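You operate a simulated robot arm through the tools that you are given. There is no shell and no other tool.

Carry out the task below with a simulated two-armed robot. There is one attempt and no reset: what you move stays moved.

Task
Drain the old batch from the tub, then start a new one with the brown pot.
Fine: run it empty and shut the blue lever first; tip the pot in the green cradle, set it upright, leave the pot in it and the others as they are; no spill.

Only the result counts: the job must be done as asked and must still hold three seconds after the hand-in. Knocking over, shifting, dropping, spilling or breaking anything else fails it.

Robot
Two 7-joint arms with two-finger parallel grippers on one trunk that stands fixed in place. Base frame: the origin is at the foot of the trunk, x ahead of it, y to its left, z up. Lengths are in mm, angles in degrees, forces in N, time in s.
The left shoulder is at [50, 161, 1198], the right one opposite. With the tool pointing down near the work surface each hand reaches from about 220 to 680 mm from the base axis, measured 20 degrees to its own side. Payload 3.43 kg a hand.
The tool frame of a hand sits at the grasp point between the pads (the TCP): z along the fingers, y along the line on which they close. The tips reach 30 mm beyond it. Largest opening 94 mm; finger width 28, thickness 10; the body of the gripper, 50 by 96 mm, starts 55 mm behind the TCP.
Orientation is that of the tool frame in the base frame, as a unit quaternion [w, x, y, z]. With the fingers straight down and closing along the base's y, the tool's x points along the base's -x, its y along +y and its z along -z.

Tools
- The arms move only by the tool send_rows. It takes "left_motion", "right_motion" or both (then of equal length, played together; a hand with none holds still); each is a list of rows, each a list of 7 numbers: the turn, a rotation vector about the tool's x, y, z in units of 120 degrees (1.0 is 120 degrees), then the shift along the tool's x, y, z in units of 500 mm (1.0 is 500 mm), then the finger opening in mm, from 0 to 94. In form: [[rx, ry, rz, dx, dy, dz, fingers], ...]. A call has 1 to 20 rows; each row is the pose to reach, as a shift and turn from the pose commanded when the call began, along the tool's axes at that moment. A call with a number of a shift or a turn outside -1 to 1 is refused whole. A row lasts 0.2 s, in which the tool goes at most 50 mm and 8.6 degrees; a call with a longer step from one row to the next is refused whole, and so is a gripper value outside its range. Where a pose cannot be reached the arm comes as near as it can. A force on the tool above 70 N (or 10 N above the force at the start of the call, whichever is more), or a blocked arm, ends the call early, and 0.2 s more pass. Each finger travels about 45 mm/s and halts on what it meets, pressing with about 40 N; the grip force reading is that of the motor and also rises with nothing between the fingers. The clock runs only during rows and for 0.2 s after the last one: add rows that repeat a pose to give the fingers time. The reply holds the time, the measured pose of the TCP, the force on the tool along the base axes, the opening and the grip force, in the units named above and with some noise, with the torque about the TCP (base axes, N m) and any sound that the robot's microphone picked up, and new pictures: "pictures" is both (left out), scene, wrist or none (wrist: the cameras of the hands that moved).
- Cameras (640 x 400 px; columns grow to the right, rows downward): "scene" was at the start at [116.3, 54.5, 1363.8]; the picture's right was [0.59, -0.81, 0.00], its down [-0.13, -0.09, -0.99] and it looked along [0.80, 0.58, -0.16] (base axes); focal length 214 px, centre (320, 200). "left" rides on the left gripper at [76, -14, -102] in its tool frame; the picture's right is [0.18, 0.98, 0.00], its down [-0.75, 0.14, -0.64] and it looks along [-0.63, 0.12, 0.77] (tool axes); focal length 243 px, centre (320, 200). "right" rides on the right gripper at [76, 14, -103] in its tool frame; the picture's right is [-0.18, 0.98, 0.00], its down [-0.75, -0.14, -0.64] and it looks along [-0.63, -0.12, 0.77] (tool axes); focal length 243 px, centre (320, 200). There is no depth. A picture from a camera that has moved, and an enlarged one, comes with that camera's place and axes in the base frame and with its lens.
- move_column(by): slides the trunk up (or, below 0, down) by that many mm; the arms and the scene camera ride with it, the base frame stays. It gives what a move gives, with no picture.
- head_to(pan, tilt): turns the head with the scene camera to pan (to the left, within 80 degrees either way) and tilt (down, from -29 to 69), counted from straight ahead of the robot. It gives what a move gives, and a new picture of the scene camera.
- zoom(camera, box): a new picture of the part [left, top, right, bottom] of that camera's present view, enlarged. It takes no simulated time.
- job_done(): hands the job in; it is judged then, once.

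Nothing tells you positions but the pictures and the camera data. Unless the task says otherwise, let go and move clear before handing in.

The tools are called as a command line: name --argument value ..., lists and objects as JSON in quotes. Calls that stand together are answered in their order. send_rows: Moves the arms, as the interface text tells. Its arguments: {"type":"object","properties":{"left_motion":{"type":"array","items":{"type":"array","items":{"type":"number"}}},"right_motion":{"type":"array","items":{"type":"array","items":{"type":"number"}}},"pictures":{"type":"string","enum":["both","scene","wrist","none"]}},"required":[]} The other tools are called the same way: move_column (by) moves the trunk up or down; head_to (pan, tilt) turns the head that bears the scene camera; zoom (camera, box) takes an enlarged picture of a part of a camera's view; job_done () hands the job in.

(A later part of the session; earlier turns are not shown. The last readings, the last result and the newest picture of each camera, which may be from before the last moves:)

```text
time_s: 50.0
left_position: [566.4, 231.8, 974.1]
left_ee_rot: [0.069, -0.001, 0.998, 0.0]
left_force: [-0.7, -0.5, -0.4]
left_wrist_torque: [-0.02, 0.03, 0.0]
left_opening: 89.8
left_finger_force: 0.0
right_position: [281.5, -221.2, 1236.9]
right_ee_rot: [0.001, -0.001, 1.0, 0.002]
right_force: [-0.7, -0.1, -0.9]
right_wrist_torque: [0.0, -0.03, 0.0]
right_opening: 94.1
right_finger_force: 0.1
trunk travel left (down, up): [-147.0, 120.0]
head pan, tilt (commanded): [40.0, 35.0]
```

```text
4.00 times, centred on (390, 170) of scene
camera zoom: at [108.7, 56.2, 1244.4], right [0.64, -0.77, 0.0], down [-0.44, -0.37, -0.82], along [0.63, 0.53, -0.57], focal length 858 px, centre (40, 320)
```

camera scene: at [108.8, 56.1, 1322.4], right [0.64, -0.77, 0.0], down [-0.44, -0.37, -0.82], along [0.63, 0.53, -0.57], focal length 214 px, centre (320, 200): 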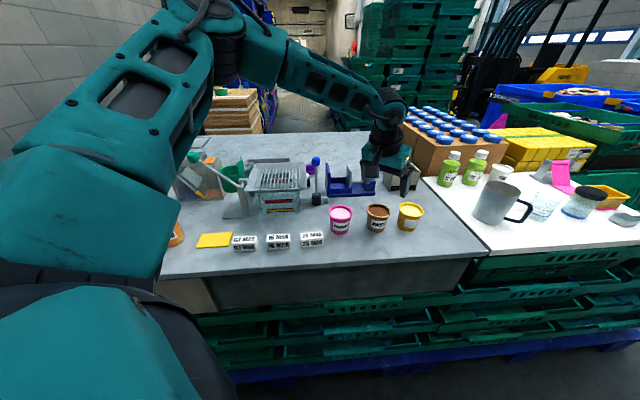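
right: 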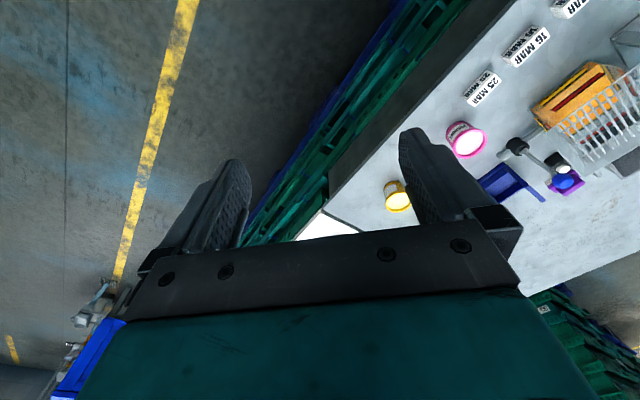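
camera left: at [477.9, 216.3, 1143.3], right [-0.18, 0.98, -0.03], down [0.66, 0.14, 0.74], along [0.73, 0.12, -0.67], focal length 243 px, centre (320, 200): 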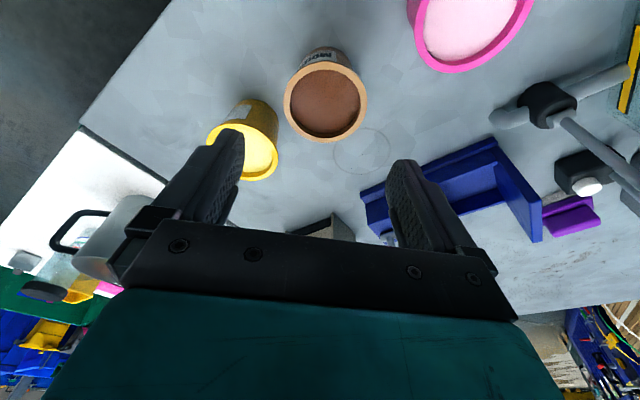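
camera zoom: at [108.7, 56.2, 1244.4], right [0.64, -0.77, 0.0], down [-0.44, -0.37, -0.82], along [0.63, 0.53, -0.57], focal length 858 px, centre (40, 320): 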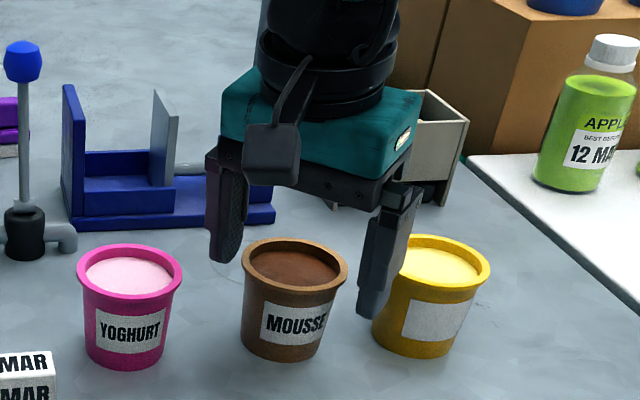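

The fingertips flank the rim at lip height. I'll close on the lip.

send_rows --left_motion '[[0, 0, 0, 0, 0.002, 0, 90], [0, 0, 0, 0, 0.002, 0, 76], [0, 0, 0, 0, 0.002, 0, 64], [0, 0, 0, 0, 0.002, 0, 56], [0, 0, 0, 0, 0.002, 0, 56], [0, 0, 0, 0, 0.002, 0, 56]]' --pictures "wrist"

zoom --camera "scene" --box '[340, 120, 440, 220]'

```text
time_s: 51.4
left_position: [567.1, 232.6, 975.1]
left_ee_rot: [0.07, 0.0, 0.998, 0.0]
left_force: [0.6, 0.7, 0.5]
left_wrist_torque: [0.07, -0.01, -0.01]
left_opening: 64.1
left_finger_force: 39.7
right_position: [281.7, -220.5, 1237.0]
right_ee_rot: [0.001, 0.0, 1.0, 0.002]
right_force: [-0.6, 0.7, 0.5]
right_wrist_torque: [-0.03, 0.01, 0.0]
right_opening: 94.2
right_finger_force: 0.0
trunk travel left (down, up): [-147.0, 120.0]
head pan, tilt (commanded): [40.0, 35.0]
camera left: at [477.9, 217.2, 1065.6], right [-0.18, 0.98, -0.03], down [0.66, 0.14, 0.74], along [0.73, 0.12, -0.67], focal length 243 px, centre (320, 200)
```

left: 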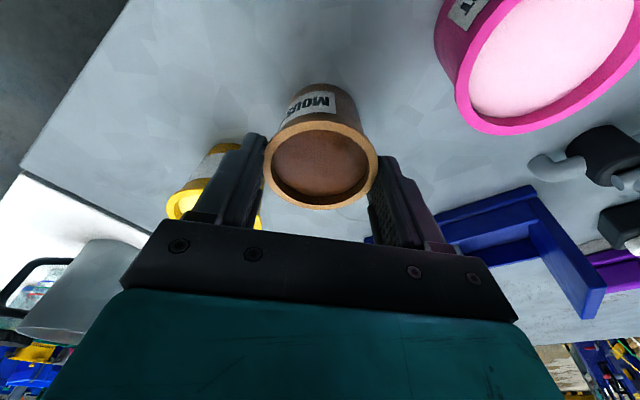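

```text
4.00 times, centred on (390, 170) of scene
camera zoom: at [108.9, 56.2, 1244.4], right [0.64, -0.77, 0.0], down [-0.44, -0.37, -0.82], along [0.63, 0.53, -0.57], focal length 858 px, centre (40, 320)
```

zoom: 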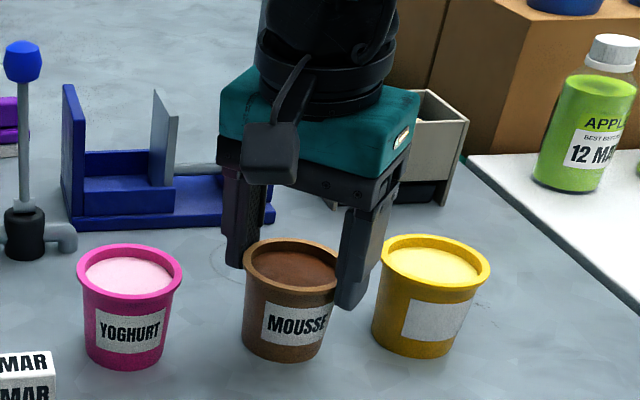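

move_column --by 40

zoom --camera "scene" --box '[320, 100, 440, 220]'

zoom --camera "left" --box '[160, 0, 480, 240]'

```text
time_s: 52.2
left_position: [567.7, 231.2, 1014.9]
left_ee_rot: [0.07, 0.0, 0.998, 0.0]
left_force: [0.6, 0.4, -1.7]
left_wrist_torque: [-0.01, 0.04, -0.02]
left_opening: 64.1
left_finger_force: 39.8
right_position: [281.5, -220.9, 1277.1]
right_ee_rot: [0.0, -0.001, 1.0, 0.001]
right_force: [-0.4, 0.5, -0.3]
right_wrist_torque: [0.02, 0.01, -0.04]
right_opening: 94.1
right_finger_force: 0.0
trunk travel left (down, up): [-187.0, 80.0]
head pan, tilt (commanded): [40.0, 35.0]
```

```text
3.33 times, centred on (380, 160) of scene
camera zoom: at [109.3, 56.2, 1284.4], right [0.64, -0.77, 0.0], down [-0.44, -0.37, -0.82], along [0.63, 0.53, -0.57], focal length 715 px, centre (120, 333)
```

zoom: 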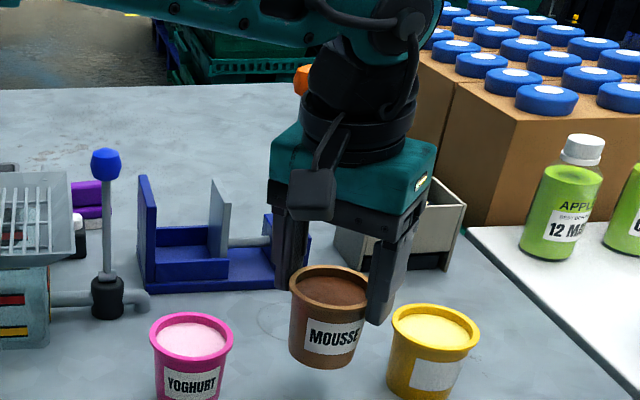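

```text
1.67 times, centred on (320, 120) of left
camera zoom: at [478.1, 217.2, 1105.4], right [-0.18, 0.98, -0.03], down [0.66, 0.14, 0.74], along [0.73, 0.12, -0.67], focal length 404 px, centre (320, 333)
```

zoom: 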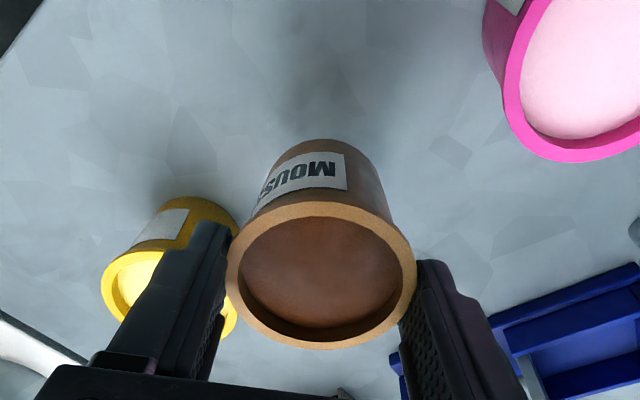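

The pot is lifted upright and held firmly. I'll raise the trunk back and retract the arm gently toward the robot, keeping the pot level.

move_column --by 38

send_rows --left_motion '[[0, 0, 0, 0.025, 0.0, -0.015, 56], [0, 0, 0, 0.06, 0.003, -0.035, 56], [0, 0, 0, 0.095, 0.006, -0.055, 56], [0, 0, 0, 0.13, 0.01, -0.075, 56], [0, 0, 0, 0.165, 0.014, -0.095, 56], [0, 0, 0, 0.2, 0.018, -0.115, 56], [0, 0, 0, 0.235, 0.024, -0.135, 56], [0, 0, 0, 0.26, 0.03, -0.15, 56], [0, 0, 0, 0.275, 0.035, -0.16, 56], [0, 0, 0, 0.28, 0.04, -0.165, 56]]' --pictures "both"

```text
time_s: 53.0
left_position: [567.7, 231.5, 1053.5]
left_ee_rot: [0.07, -0.001, 0.998, 0.0]
left_force: [0.3, 0.7, -2.0]
left_wrist_torque: [-0.03, 0.04, 0.02]
left_opening: 63.9
left_finger_force: 40.0
right_position: [281.5, -221.6, 1315.2]
right_ee_rot: [0.0, 0.0, 1.0, 0.001]
right_force: [-0.2, 0.9, 0.0]
right_wrist_torque: [0.03, 0.01, -0.02]
right_opening: 94.1
right_finger_force: 0.1
trunk travel left (down, up): [-225.0, 42.0]
head pan, tilt (commanded): [40.0, 35.0]
```

```text
time_s: 55.2
left_position: [415.9, 253.2, 1113.0]
left_ee_rot: [0.07, -0.001, 0.998, 0.0]
left_force: [0.3, 0.4, -0.3]
left_wrist_torque: [-0.03, -0.01, 0.0]
left_opening: 63.8
left_finger_force: 40.1
right_position: [282.0, -221.0, 1314.9]
right_ee_rot: [0.001, 0.0, 1.0, 0.001]
right_force: [0.1, 0.0, -0.1]
right_wrist_torque: [0.02, 0.0, 0.01]
right_opening: 93.7
right_finger_force: 0.1
trunk travel left (down, up): [-225.0, 42.0]
head pan, tilt (commanded): [40.0, 35.0]
camera scene: at [109.0, 56.2, 1322.4], right [0.64, -0.77, 0.0], down [-0.44, -0.37, -0.82], along [0.63, 0.53, -0.57], focal length 214 px, centre (320, 200)
camera left: at [326.8, 237.3, 1205.2], right [-0.18, 0.98, -0.03], down [0.66, 0.14, 0.74], along [0.73, 0.12, -0.67], focal length 243 px, centre (320, 200)
```

scene: 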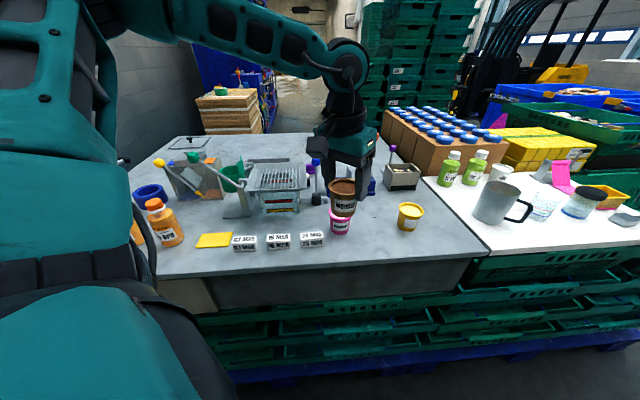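
left: 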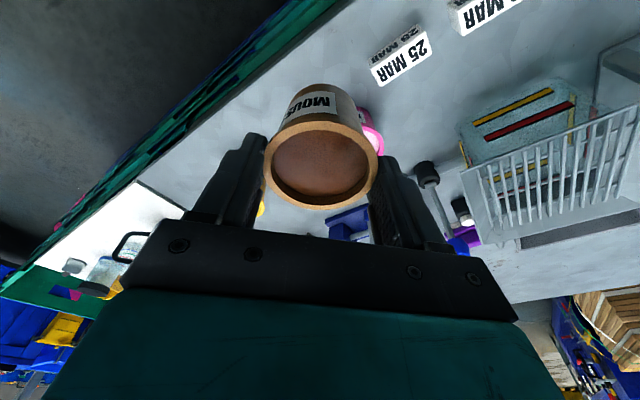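

The pot is steady. Next I'll yaw the hand 90° about the vertical while moving left, keeping the pot level.

send_rows --left_motion '[[-0.0095, 0, -0.0675, 0.002, 0.014, -0.007, 56], [-0.019, 0, -0.135, 0.004, 0.028, -0.014, 56], [-0.0284, 0, -0.2025, 0.006, 0.043, -0.021, 56], [-0.0379, 0, -0.27, 0.008, 0.057, -0.028, 56], [-0.0474, 0, -0.3375, 0.01, 0.071, -0.035, 56], [-0.0569, 0, -0.4051, 0.011, 0.085, -0.043, 56], [-0.0664, 0, -0.4726, 0.013, 0.099, -0.05, 56], [-0.0759, 0, -0.5401, 0.015, 0.113, -0.057, 56], [-0.0853, 0, -0.6076, 0.017, 0.128, -0.064, 56], [-0.0948, 0, -0.6751, 0.019, 0.142, -0.071, 56], [-0.1043, 0, -0.7426, 0.021, 0.156, -0.078, 56]]' --pictures "both"

```text
time_s: 57.6
left_position: [401.2, 329.8, 1151.0]
left_ee_rot: [-0.049, 0.707, -0.704, -0.05]
left_force: [-0.6, -0.5, -1.3]
left_wrist_torque: [0.01, -0.02, 0.0]
left_opening: 64.1
left_finger_force: 40.4
right_position: [282.9, -218.8, 1314.7]
right_ee_rot: [0.001, 0.0, 1.0, 0.001]
right_force: [0.1, 0.1, 0.3]
right_wrist_torque: [0.01, 0.02, 0.03]
right_opening: 94.1
right_finger_force: 0.1
trunk travel left (down, up): [-225.0, 42.0]
head pan, tilt (commanded): [40.0, 35.0]
camera scene: at [109.0, 56.3, 1322.4], right [0.64, -0.77, 0.0], down [-0.44, -0.37, -0.82], along [0.63, 0.53, -0.57], focal length 214 px, centre (320, 200)
camera left: at [415.7, 239.7, 1243.1], right [-0.98, -0.19, -0.03], down [-0.14, 0.66, 0.74], along [-0.12, 0.73, -0.67], focal length 243 px, centre (320, 200)
```

scene: 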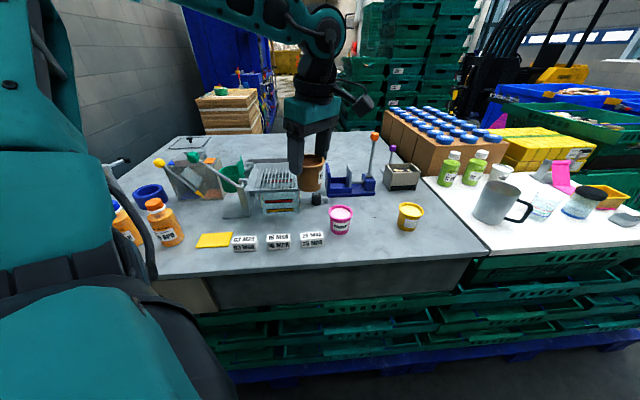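
left: 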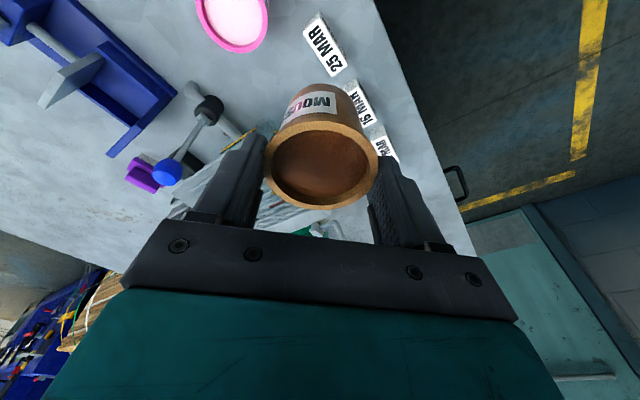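

send_rows --left_motion '[[-0.0065, 0, -0.0464, -0.048, -0.002, 0.001, 56], [-0.013, 0, -0.0928, -0.096, -0.005, 0.001, 56], [-0.0195, 0, -0.1392, -0.144, -0.007, 0.002, 56], [-0.0261, 0, -0.1857, -0.192, -0.009, 0.003, 56], [-0.0326, 0, -0.2321, -0.239, -0.011, 0.003, 56], [-0.0391, 0, -0.2785, -0.287, -0.014, 0.004, 56], [-0.0456, 0, -0.3249, -0.335, -0.016, 0.004, 56], [-0.0521, 0, -0.3713, -0.383, -0.018, 0.005, 56]]' --pictures "both"

```text
time_s: 59.4
left_position: [408.8, 521.1, 1175.9]
left_ee_rot: [-0.025, 0.922, -0.38, -0.064]
left_force: [-0.2, -0.1, -1.4]
left_wrist_torque: [-0.01, 0.02, 0.0]
left_opening: 63.6
left_finger_force: 39.7
right_position: [281.9, -220.5, 1315.5]
right_ee_rot: [0.001, 0.0, 1.0, 0.001]
right_force: [0.1, -0.1, -1.2]
right_wrist_torque: [0.01, 0.0, 0.01]
right_opening: 93.7
right_finger_force: 0.1
trunk travel left (down, up): [-225.0, 42.0]
head pan, tilt (commanded): [40.0, 35.0]
camera scene: at [109.1, 56.5, 1322.3], right [0.64, -0.77, 0.0], down [-0.44, -0.37, -0.82], along [0.63, 0.53, -0.57], focal length 214 px, centre (320, 200)
camera left: at [483.6, 467.0, 1267.0], right [-0.56, -0.83, -0.02], down [-0.57, 0.36, 0.74], along [-0.6, 0.43, -0.67], focal length 243 px, centre (320, 200)
```

scene: 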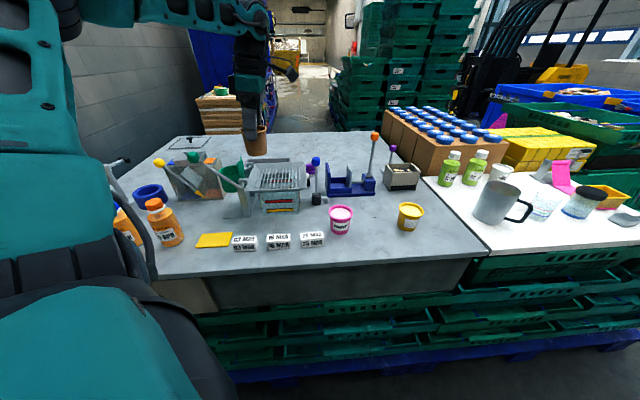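
left: 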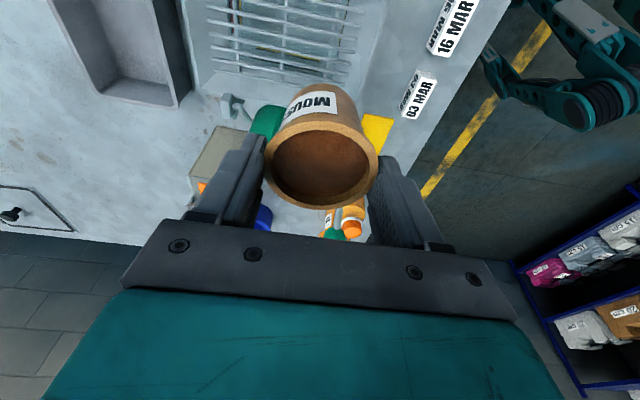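

zoom --camera "scene" --box '[205, 140, 285, 220]'

zoom --camera "left" --box '[170, 0, 410, 250]'

```text
5.00 times, centred on (245, 180) of scene
camera zoom: at [109.1, 56.5, 1322.3], right [0.64, -0.77, 0.0], down [-0.44, -0.37, -0.82], along [0.63, 0.53, -0.57], focal length 1072 px, centre (695, 300)
```

zoom: 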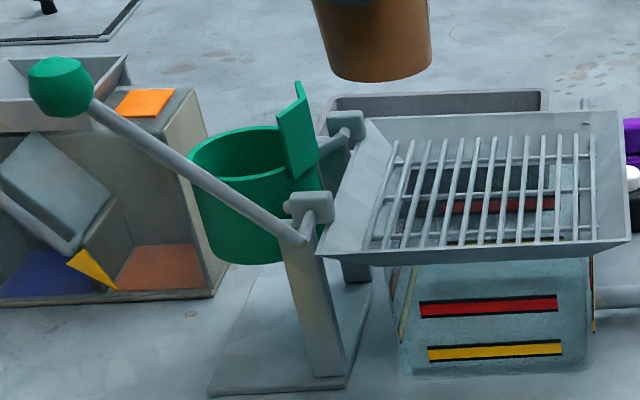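

```text
1.60 times, centred on (290, 125) of left
camera zoom: at [483.6, 467.0, 1267.0], right [-0.56, -0.83, -0.02], down [-0.57, 0.36, 0.74], along [-0.6, 0.43, -0.67], focal length 388 px, centre (368, 320)
```

zoom: 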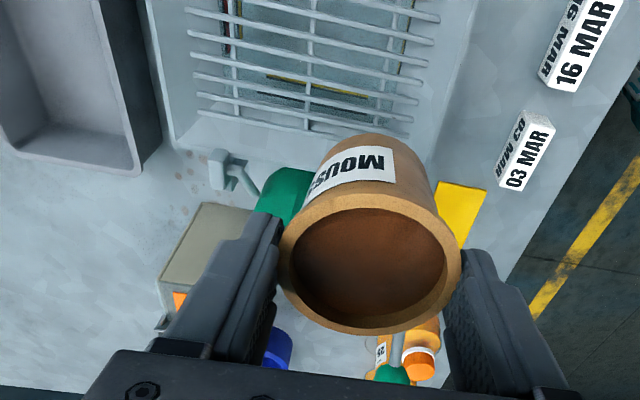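

To place the pot precisely I need an unobstructed wrist view of the cup, so I'll shift the hand toward the front and a bit left while staying high.

send_rows --left_motion '[[0, 0, 0, -0.02, 0.035, 0.003, 56], [0, 0, 0, -0.04, 0.07, 0.006, 56], [0, 0, 0, -0.06, 0.105, 0.008, 56], [0, 0, 0, -0.079, 0.14, 0.011, 56]]' --pictures "wrist"

zoom --camera "left" --box '[100, 10, 300, 170]'

```text
time_s: 60.4
left_position: [331.8, 499.5, 1177.8]
left_ee_rot: [-0.027, 0.922, -0.381, -0.065]
left_force: [-0.4, 0.0, -1.6]
left_wrist_torque: [0.0, -0.02, 0.02]
left_opening: 63.8
left_finger_force: 40.0
right_position: [281.3, -220.1, 1314.9]
right_ee_rot: [0.0, 0.0, 1.0, 0.001]
right_force: [0.8, 1.1, -0.1]
right_wrist_torque: [0.0, 0.01, 0.01]
right_opening: 93.9
right_finger_force: 0.0
trunk travel left (down, up): [-225.0, 42.0]
head pan, tilt (commanded): [40.0, 35.0]
camera left: at [406.2, 444.6, 1267.9], right [-0.57, -0.82, -0.03], down [-0.56, 0.36, 0.74], along [-0.6, 0.43, -0.67], focal length 243 px, centre (320, 200)
```

left: 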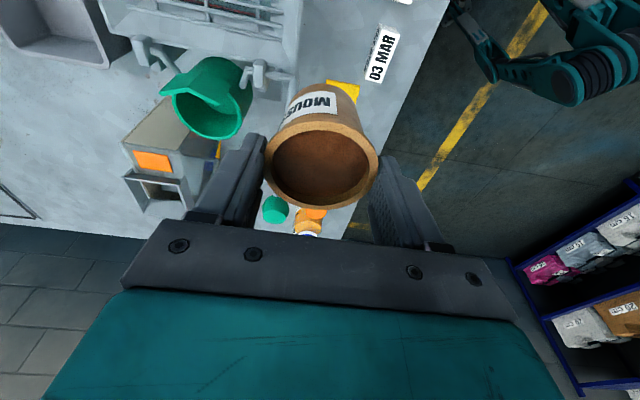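

```text
2.50 times, centred on (200, 90) of left
camera zoom: at [406.2, 444.6, 1267.9], right [-0.57, -0.82, -0.03], down [-0.56, 0.36, 0.74], along [-0.6, 0.43, -0.67], focal length 606 px, centre (620, 475)
```

zoom: 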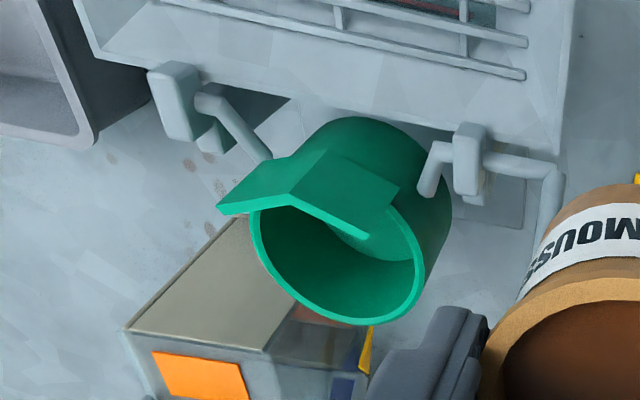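

zoom --camera "left" --box '[155, 45, 265, 145]'

zoom --camera "scene" --box '[210, 145, 270, 215]'

```text
4.00 times, centred on (210, 95) of left
camera zoom: at [406.2, 444.6, 1267.9], right [-0.57, -0.82, -0.03], down [-0.56, 0.36, 0.74], along [-0.6, 0.43, -0.67], focal length 970 px, centre (760, 620)
```

zoom: 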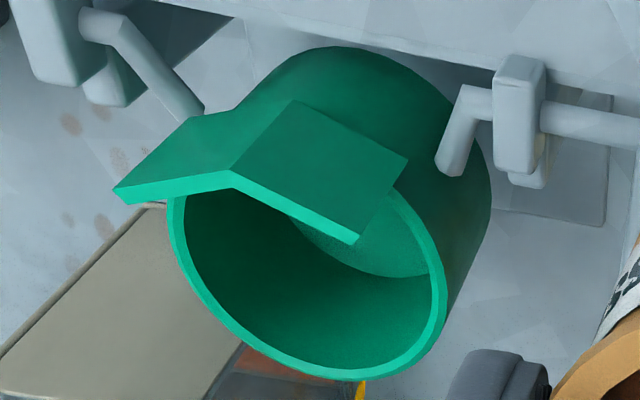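

```text
5.71 times, centred on (240, 180) of scene
camera zoom: at [108.7, 56.3, 1322.4], right [0.64, -0.77, 0.0], down [-0.44, -0.37, -0.82], along [0.63, 0.53, -0.57], focal length 1226 px, centre (777, 314)
```

zoom: 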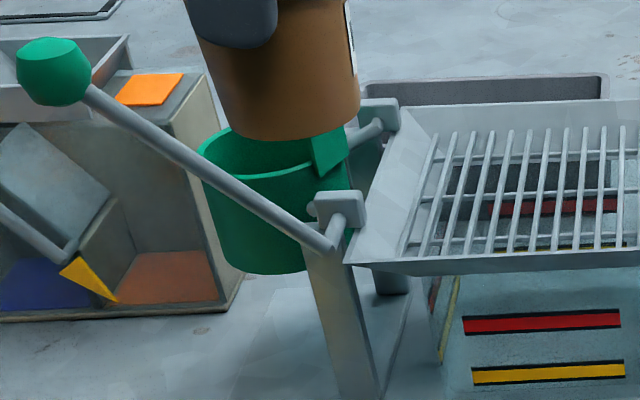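

I now have a clear view of the cup: its inner diameter is about 70 mm, with a V-shaped spout plate on its right and its centre near (373.5, 624.5). I'll move the pot high above it and compare alignment.

send_rows --left_motion '[[0, 0, 0, -0.018, -0.039, 0.0026, 56], [0, 0, 0, -0.037, -0.079, 0.0051, 56], [0, 0, 0, -0.055, -0.118, 0.0077, 56], [0, 0, 0, -0.073, -0.157, 0.0103, 56], [0, 0, 0, -0.092, -0.197, 0.0128, 56], [0, 0, 0, -0.11, -0.236, 0.0154, 56], [0, 0, 0, -0.11, -0.236, 0.0154, 56]]' --pictures "both"

zoom --camera "scene" --box '[190, 100, 290, 210]'

zoom --camera "left" --box '[200, 0, 440, 220]'

```text
time_s: 62.0
left_position: [375.8, 624.8, 1176.9]
left_ee_rot: [-0.026, 0.922, -0.382, -0.063]
left_force: [0.2, -0.4, -1.6]
left_wrist_torque: [0.01, -0.01, 0.0]
left_opening: 64.0
left_finger_force: 39.6
right_position: [281.5, -219.0, 1313.6]
right_ee_rot: [0.001, 0.001, 1.0, 0.001]
right_force: [0.2, -0.3, -0.2]
right_wrist_torque: [-0.02, -0.01, 0.05]
right_opening: 94.1
right_finger_force: 0.1
trunk travel left (down, up): [-225.0, 42.0]
head pan, tilt (commanded): [40.0, 35.0]
camera scene: at [108.8, 56.1, 1322.4], right [0.64, -0.77, 0.0], down [-0.44, -0.37, -0.82], along [0.63, 0.53, -0.57], focal length 214 px, centre (320, 200)
camera left: at [450.3, 569.4, 1268.0], right [-0.57, -0.82, -0.03], down [-0.57, 0.36, 0.74], along [-0.6, 0.43, -0.67], focal length 243 px, centre (320, 200)
```

scene: 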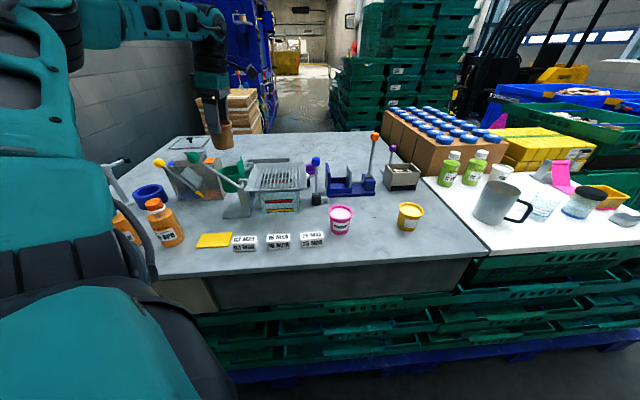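
left: 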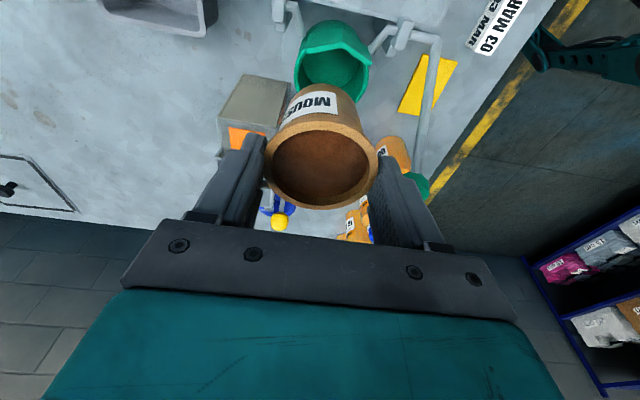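

```text
3.64 times, centred on (240, 155) of scene
camera zoom: at [108.8, 56.1, 1322.4], right [0.64, -0.77, 0.0], down [-0.44, -0.37, -0.82], along [0.63, 0.53, -0.57], focal length 780 px, centre (611, 364)
```

zoom: 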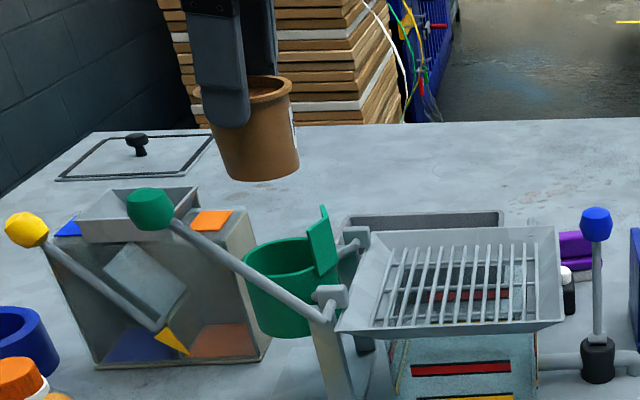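

```text
1.82 times, centred on (320, 110) of left
camera zoom: at [450.3, 569.4, 1268.0], right [-0.57, -0.82, -0.03], down [-0.57, 0.36, 0.74], along [-0.6, 0.43, -0.67], focal length 441 px, centre (320, 364)
```

zoom: 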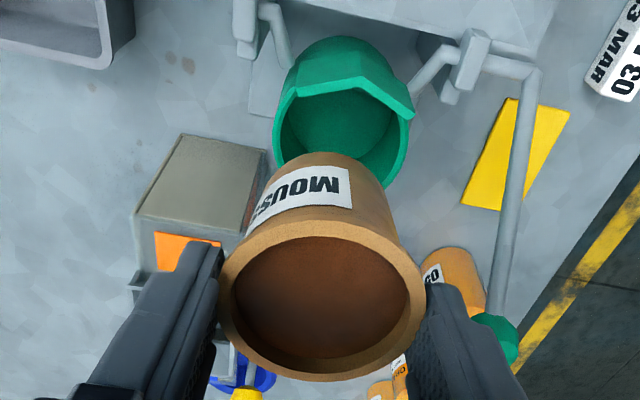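

zoom --camera "left" --box '[270, 0, 390, 110]'

```text
3.64 times, centred on (330, 55) of left
camera zoom: at [450.3, 569.4, 1268.0], right [-0.57, -0.82, -0.03], down [-0.57, 0.36, 0.74], along [-0.6, 0.43, -0.67], focal length 882 px, centre (284, 727)
```

zoom: 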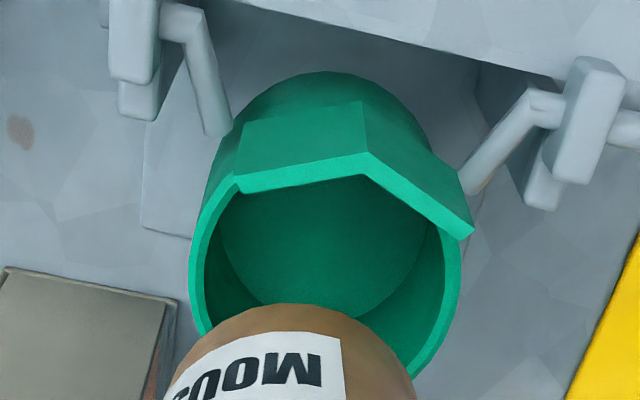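

Fitting several views puts the cup rim at about (372, 618, 1033), with an inner diameter of about 61 mm. I'll correct the hand by a few mm and lower part way.

send_rows --left_motion '[[0, 0, 0, 0.0099, 0.0128, -0.0014, 56], [0, 0, 0, 0.0099, 0.0128, -0.0014, 56], [0, 0, 0, 0.0145, 0.0128, 0.032, 56], [0, 0, 0, 0.0192, 0.0128, 0.065, 56], [0, 0, 0, 0.0238, 0.0128, 0.0976, 56], [0, 0, 0, 0.0238, 0.0128, 0.0976, 56]]' --pictures "both"

zoom --camera "scene" --box '[190, 110, 280, 210]'

zoom --camera "left" --box '[240, 0, 400, 120]'

```text
time_s: 63.4
left_position: [374.5, 612.8, 1126.4]
left_ee_rot: [-0.027, 0.922, -0.381, -0.064]
left_force: [0.2, 0.4, -1.1]
left_wrist_torque: [0.0, 0.0, -0.02]
left_opening: 63.8
left_finger_force: 40.2
right_position: [281.3, -220.8, 1314.7]
right_ee_rot: [0.0, 0.0, 1.0, 0.001]
right_force: [-0.2, -0.8, 0.2]
right_wrist_torque: [0.0, 0.0, -0.02]
right_opening: 94.2
right_finger_force: 0.1
trunk travel left (down, up): [-225.0, 42.0]
head pan, tilt (commanded): [40.0, 35.0]
camera scene: at [109.0, 56.2, 1322.4], right [0.64, -0.77, 0.0], down [-0.44, -0.37, -0.82], along [0.63, 0.53, -0.57], focal length 214 px, centre (320, 200)
camera left: at [449.5, 559.5, 1216.9], right [-0.57, -0.82, -0.03], down [-0.56, 0.36, 0.74], along [-0.6, 0.43, -0.67], focal length 243 px, centre (320, 200)
```

scene: 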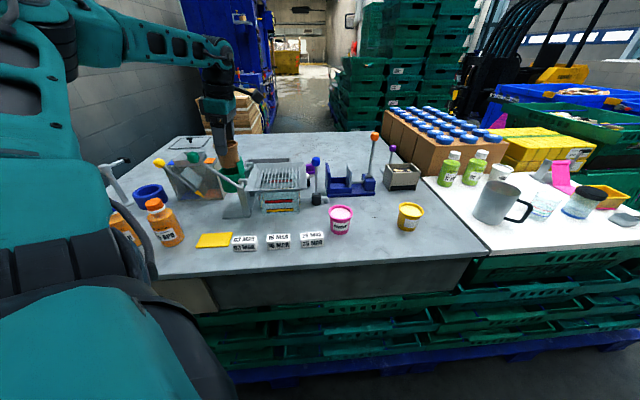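
left: 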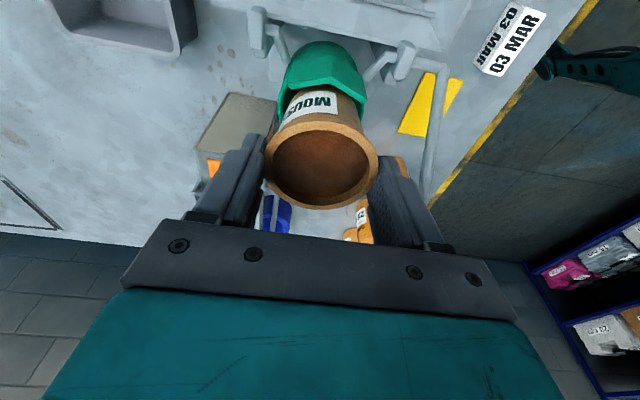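

```text
4.00 times, centred on (235, 160) of scene
camera zoom: at [109.0, 56.2, 1322.4], right [0.64, -0.77, 0.0], down [-0.44, -0.37, -0.82], along [0.63, 0.53, -0.57], focal length 858 px, centre (660, 360)
```

zoom: 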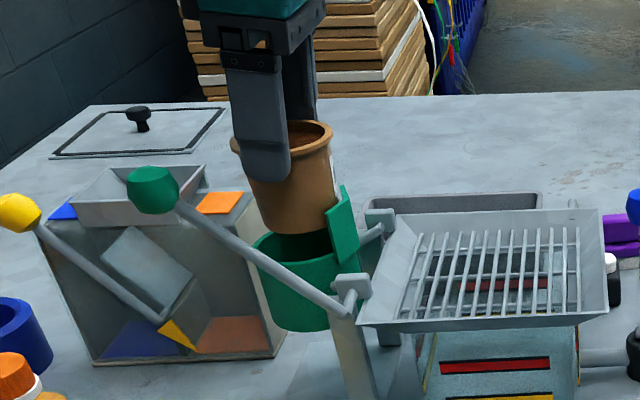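

```text
3.33 times, centred on (320, 60) of left
camera zoom: at [449.5, 559.5, 1216.9], right [-0.57, -0.82, -0.03], down [-0.56, 0.36, 0.74], along [-0.6, 0.43, -0.67], focal length 809 px, centre (320, 667)
```

zoom: 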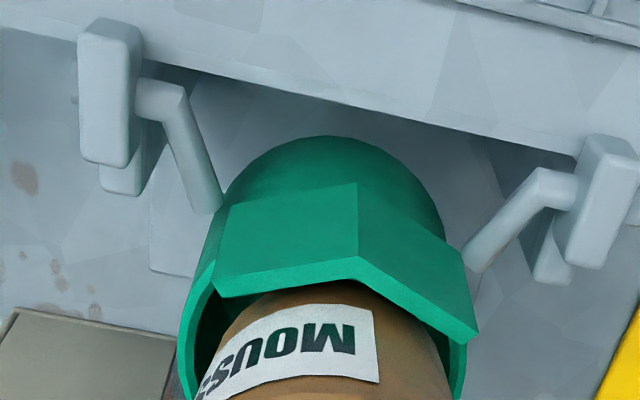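

The fingertips reach about 15 mm below the pot's top. The pot will sit with only about 9 mm above the cup rim, so the fingers would hit the rim before it seats. The safe fix is to set the pot down on free table at about (470, 225) and regrip it higher. First I'll raise it and carry it back over.

send_rows --left_motion '[[0, 0, 0, -0.005, 0, -0.034, 56], [0, 0, 0, -0.01, 0, -0.069, 56], [0, 0, 0, -0.0145, 0, -0.103, 56], [0, 0, 0, 0.028, 0.026, -0.109, 56], [0, 0, 0, 0.07, 0.052, -0.115, 56], [0, 0, 0, 0.112, 0.078, -0.121, 56], [0, 0, 0, 0.155, 0.104, -0.127, 56], [0, 0, 0, 0.197, 0.13, -0.133, 56], [0, 0, 0, 0.239, 0.156, -0.139, 56], [0, 0, 0, 0.282, 0.182, -0.145, 56], [0, 0, 0, 0.324, 0.208, -0.151, 56], [0, 0, 0, 0.366, 0.234, -0.156, 56], [0, 0, 0, 0.409, 0.26, -0.162, 56], [0, 0, 0, 0.451, 0.286, -0.168, 56], [0, 0, 0, 0.493, 0.312, -0.174, 56], [0, 0, 0, 0.536, 0.338, -0.18, 56], [0, 0, 0, 0.578, 0.364, -0.186, 56], [0, 0, 0, 0.62, 0.39, -0.192, 56], [0, 0, 0, 0.6625, 0.416, -0.198, 56]]' --pictures "both"

```text
time_s: 67.4
left_position: [471.4, 224.0, 1179.3]
left_ee_rot: [-0.027, 0.922, -0.381, -0.064]
left_force: [-0.1, 0.1, -2.0]
left_wrist_torque: [-0.02, 0.02, 0.01]
left_opening: 63.5
left_finger_force: 39.9
right_position: [283.6, -220.3, 1314.0]
right_ee_rot: [0.0, 0.0, 1.0, 0.002]
right_force: [-0.2, 0.7, -0.7]
right_wrist_torque: [-0.01, 0.02, 0.03]
right_opening: 93.9
right_finger_force: 0.0
trunk travel left (down, up): [-225.0, 42.0]
head pan, tilt (commanded): [40.0, 35.0]
camera scene: at [109.5, 56.1, 1322.3], right [0.64, -0.77, 0.0], down [-0.44, -0.37, -0.82], along [0.63, 0.53, -0.57], focal length 214 px, centre (320, 200)
camera left: at [545.9, 170.3, 1270.2], right [-0.56, -0.82, -0.03], down [-0.56, 0.36, 0.74], along [-0.6, 0.43, -0.67], focal length 243 px, centre (320, 200)
```

scene: 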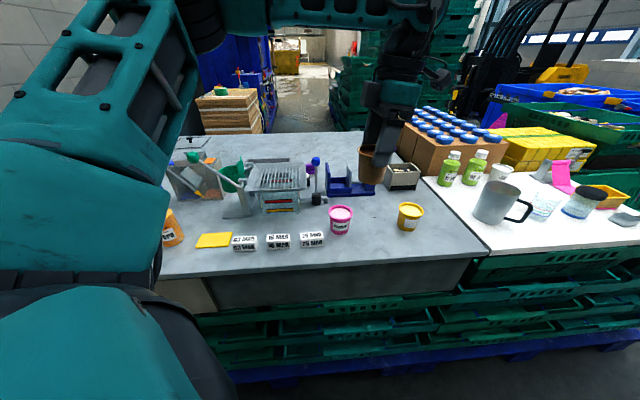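
left: 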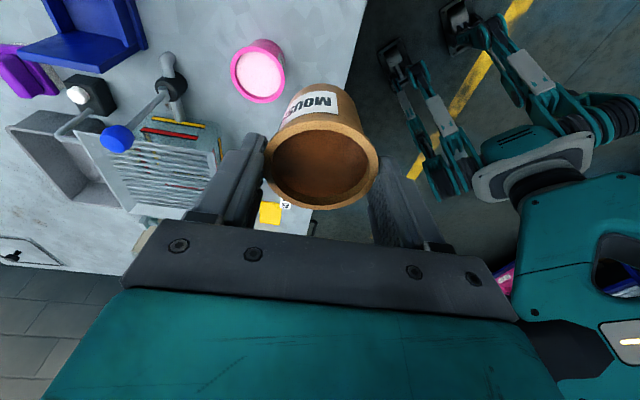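

send_rows --left_motion '[[0, 0, 0, 0.03, -0.023, -0.004, 56], [0, 0, 0, 0.0594, -0.046, -0.0083, 56], [0, 0, 0, 0.065, -0.046, 0.031, 56], [0, 0, 0, 0.0705, -0.046, 0.071, 56], [0, 0, 0, 0.076, -0.046, 0.11, 56], [0, 0, 0, 0.0816, -0.046, 0.15, 56], [0, 0, 0, 0.0816, -0.046, 0.15, 56]]' --pictures "both"

```text
time_s: 69.0
left_position: [506.4, 219.0, 1097.7]
left_ee_rot: [-0.027, 0.922, -0.381, -0.065]
left_force: [0.1, 0.2, -1.8]
left_wrist_torque: [-0.04, 0.04, 0.0]
left_opening: 63.7
left_finger_force: 40.0
left hand out of reach, approached as far as the arm can: row 2
right_position: [280.9, -221.0, 1315.0]
right_ee_rot: [0.001, 0.0, 1.0, 0.001]
right_force: [-0.2, 0.1, -1.1]
right_wrist_torque: [0.03, -0.02, -0.01]
right_opening: 93.9
right_finger_force: 0.1
trunk travel left (down, up): [-225.0, 42.0]
head pan, tilt (commanded): [40.0, 35.0]
camera scene: at [108.9, 56.1, 1322.4], right [0.64, -0.77, 0.0], down [-0.44, -0.37, -0.82], along [0.63, 0.53, -0.57], focal length 214 px, centre (320, 200)
camera left: at [580.6, 165.3, 1188.3], right [-0.57, -0.82, -0.03], down [-0.56, 0.36, 0.74], along [-0.6, 0.43, -0.67], focal length 243 px, centre (320, 200)
```

scene: 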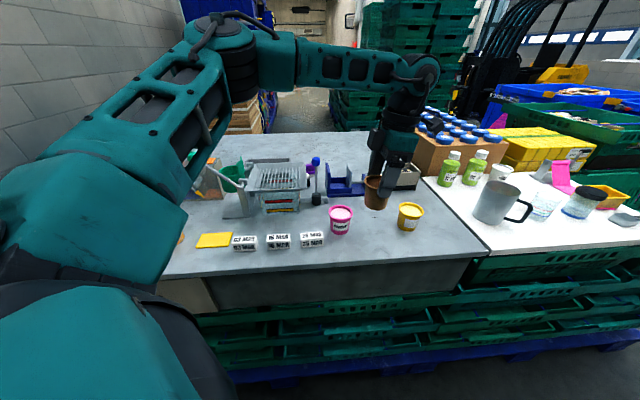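
left: 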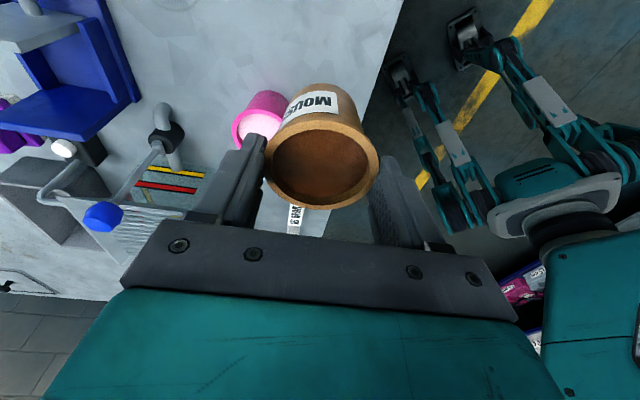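

move_column --by -100

zoom --camera "scene" --box '[320, 80, 440, 220]'

zoom --camera "left" --box '[160, 0, 480, 220]'

```text
time_s: 70.3
left_position: [506.9, 220.3, 997.2]
left_ee_rot: [-0.026, 0.922, -0.381, -0.065]
left_force: [0.4, 1.1, -2.3]
left_wrist_torque: [0.03, 0.02, 0.02]
left_opening: 63.6
left_finger_force: 40.0
right_position: [282.3, -220.9, 1214.9]
right_ee_rot: [0.001, 0.0, 1.0, 0.001]
right_force: [0.0, 0.8, 0.1]
right_wrist_torque: [-0.02, 0.03, -0.03]
right_opening: 94.1
right_finger_force: 0.1
trunk travel left (down, up): [-125.0, 142.0]
head pan, tilt (commanded): [40.0, 35.0]
```

```text
2.86 times, centred on (380, 150) of scene
camera zoom: at [108.9, 56.2, 1222.4], right [0.64, -0.77, 0.0], down [-0.44, -0.37, -0.82], along [0.63, 0.53, -0.57], focal length 613 px, centre (149, 343)
```

zoom: 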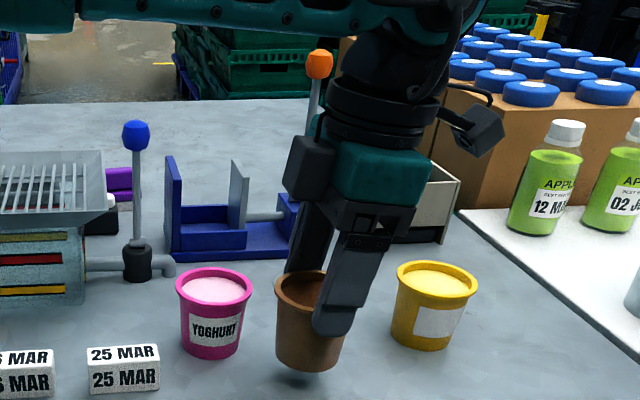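

```text
1.82 times, centred on (320, 110) of left
camera zoom: at [580.6, 165.4, 1088.7], right [-0.57, -0.82, -0.03], down [-0.57, 0.36, 0.74], along [-0.6, 0.43, -0.67], focal length 441 px, centre (320, 364)
```

zoom: 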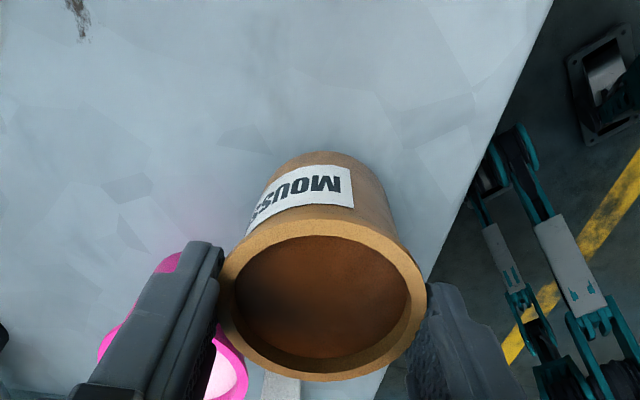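

move_column --by -19

move_column --by -2

move_column --by -1

```text
time_s: 71.0
left_position: [505.9, 219.8, 978.5]
left_ee_rot: [-0.027, 0.922, -0.381, -0.064]
left_force: [-0.4, 0.2, -1.5]
left_wrist_torque: [0.01, 0.02, 0.01]
left_opening: 63.7
left_finger_force: 39.5
right_position: [281.1, -220.3, 1195.2]
right_ee_rot: [0.002, 0.0, 1.0, 0.002]
right_force: [-0.5, -0.3, 0.4]
right_wrist_torque: [-0.01, 0.01, -0.02]
right_opening: 93.9
right_finger_force: 0.0
trunk travel left (down, up): [-106.0, 161.0]
head pan, tilt (commanded): [40.0, 35.0]
```

```text
time_s: 71.5
left_position: [505.5, 219.8, 975.8]
left_ee_rot: [-0.026, 0.922, -0.381, -0.064]
left_force: [0.0, 0.0, -1.0]
left_wrist_torque: [0.0, -0.03, 0.01]
left_opening: 63.5
left_finger_force: 40.1
right_position: [281.5, -221.2, 1194.1]
right_ee_rot: [0.001, -0.001, 1.0, 0.002]
right_force: [-0.7, 0.6, 0.3]
right_wrist_torque: [0.02, -0.01, 0.0]
right_opening: 93.9
right_finger_force: 0.0
trunk travel left (down, up): [-104.0, 163.0]
head pan, tilt (commanded): [40.0, 35.0]
```

```text
time_s: 72.0
left_position: [506.9, 218.8, 975.1]
left_ee_rot: [-0.027, 0.922, -0.381, -0.064]
left_force: [-0.3, -0.2, -1.9]
left_wrist_torque: [-0.02, -0.03, -0.01]
left_opening: 63.7
left_finger_force: 39.6
right_position: [280.8, -220.7, 1192.6]
right_ee_rot: [0.001, -0.001, 1.0, 0.002]
right_force: [-0.1, -0.3, 0.3]
right_wrist_torque: [-0.01, 0.02, -0.02]
right_opening: 93.9
right_finger_force: 0.1
trunk travel left (down, up): [-103.0, 164.0]
head pan, tilt (commanded): [40.0, 35.0]
```

move_column --by -1

move_column --by -1

zoom --camera "scene" --box '[340, 120, 430, 210]'

```text
time_s: 72.5
left_position: [506.8, 219.8, 975.2]
left_ee_rot: [-0.027, 0.922, -0.381, -0.064]
left_force: [0.0, 0.3, -1.5]
left_wrist_torque: [-0.02, -0.01, 0.02]
left_opening: 63.5
left_finger_force: 40.0
right_position: [281.2, -221.0, 1191.4]
right_ee_rot: [0.001, 0.0, 1.0, 0.001]
right_force: [-0.6, 0.6, 0.4]
right_wrist_torque: [-0.01, -0.01, -0.01]
right_opening: 93.9
right_finger_force: 0.0
trunk travel left (down, up): [-102.0, 165.0]
head pan, tilt (commanded): [40.0, 35.0]
```

```text
time_s: 73.0
left_position: [507.2, 218.9, 973.7]
left_ee_rot: [-0.027, 0.922, -0.381, -0.064]
left_force: [0.5, 0.1, 3.9]
left_wrist_torque: [0.07, 0.1, 0.01]
left_opening: 63.7
left_finger_force: 40.2
right_position: [281.3, -221.0, 1189.8]
right_ee_rot: [0.0, 0.0, 1.0, 0.002]
right_force: [0.2, -0.2, 0.0]
right_wrist_torque: [0.02, 0.02, -0.02]
right_opening: 93.9
right_finger_force: 0.0
trunk travel left (down, up): [-101.0, 166.0]
head pan, tilt (commanded): [40.0, 35.0]
```

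```text
4.44 times, centred on (385, 165) of scene
camera zoom: at [108.7, 56.1, 1198.5], right [0.64, -0.77, 0.0], down [-0.44, -0.37, -0.82], along [0.63, 0.53, -0.57], focal length 953 px, centre (31, 356)
```

zoom: 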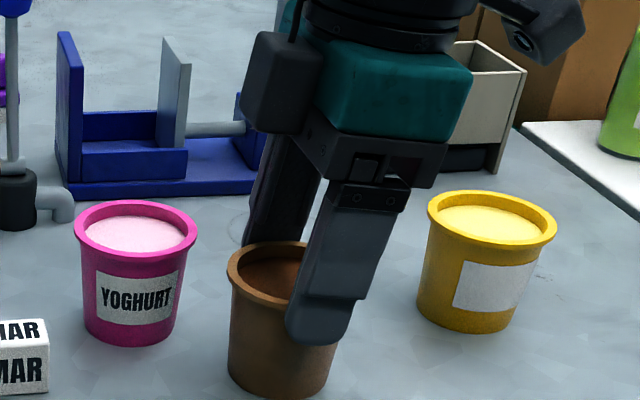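

The pot rests on the table (contact force seen). I'll open, rise 9 mm with the trunk, and regrip higher on the lip.

send_rows --left_motion '[[0, 0, 0, 0, 0, 0, 66], [0, 0, 0, 0, 0, 0, 70], [0, 0, 0, 0, 0, 0, 76], [0, 0, 0, 0, 0, 0, 80], [0, 0, 0, 0, 0, 0, 80]]' --pictures "wrist"

move_column --by 9

zoom --camera "scene" --box '[340, 110, 430, 210]'

zoom --camera "left" --box '[200, 60, 440, 230]'

```text
time_s: 74.2
left_position: [506.1, 220.0, 975.3]
left_ee_rot: [-0.027, 0.922, -0.382, -0.064]
left_force: [-0.5, 0.3, -0.1]
left_wrist_torque: [-0.02, 0.01, 0.01]
left_opening: 80.1
left_finger_force: 0.0
right_position: [281.4, -219.5, 1190.4]
right_ee_rot: [0.0, -0.001, 1.0, 0.002]
right_force: [0.0, -0.2, -0.2]
right_wrist_torque: [0.02, -0.01, 0.0]
right_opening: 94.1
right_finger_force: 0.0
trunk travel left (down, up): [-101.0, 166.0]
head pan, tilt (commanded): [40.0, 35.0]
camera left: at [580.6, 165.4, 1064.6], right [-0.57, -0.82, -0.03], down [-0.57, 0.36, 0.74], along [-0.6, 0.43, -0.67], focal length 243 px, centre (320, 200)
```

left: 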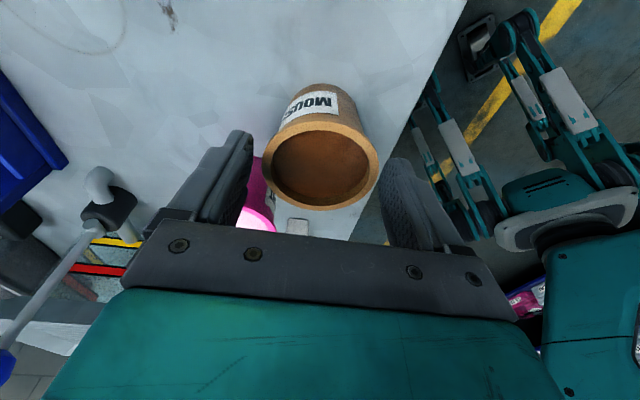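

```text
time_s: 74.8
left_position: [506.4, 218.4, 982.8]
left_ee_rot: [-0.027, 0.922, -0.381, -0.065]
left_force: [0.1, 0.5, 0.0]
left_wrist_torque: [-0.03, 0.02, 0.02]
left_opening: 80.1
left_finger_force: 0.0
right_position: [281.8, -221.5, 1199.1]
right_ee_rot: [0.0, 0.0, 1.0, 0.002]
right_force: [0.5, 0.0, 0.2]
right_wrist_torque: [-0.04, 0.01, -0.01]
right_opening: 93.7
right_finger_force: 0.1
trunk travel left (down, up): [-110.0, 157.0]
head pan, tilt (commanded): [40.0, 35.0]
```

```text
4.00 times, centred on (385, 160) of scene
camera zoom: at [109.1, 56.1, 1207.4], right [0.64, -0.77, 0.0], down [-0.44, -0.37, -0.82], along [0.63, 0.53, -0.57], focal length 858 px, centre (60, 360)
```

zoom: 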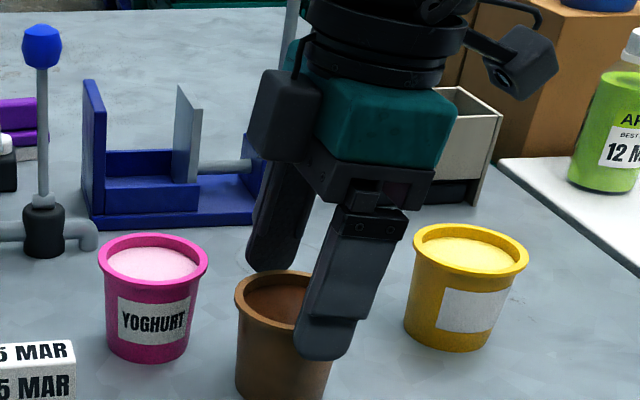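

```text
2.35 times, centred on (320, 145) of left
camera zoom: at [580.8, 165.4, 1073.5], right [-0.57, -0.82, -0.03], down [-0.56, 0.36, 0.74], along [-0.6, 0.43, -0.67], focal length 571 px, centre (320, 329)
```

zoom: 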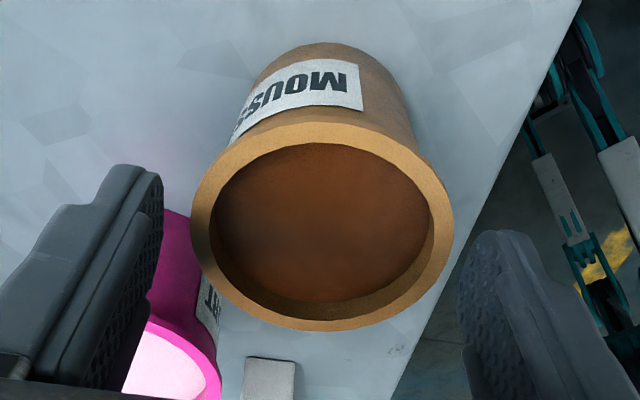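

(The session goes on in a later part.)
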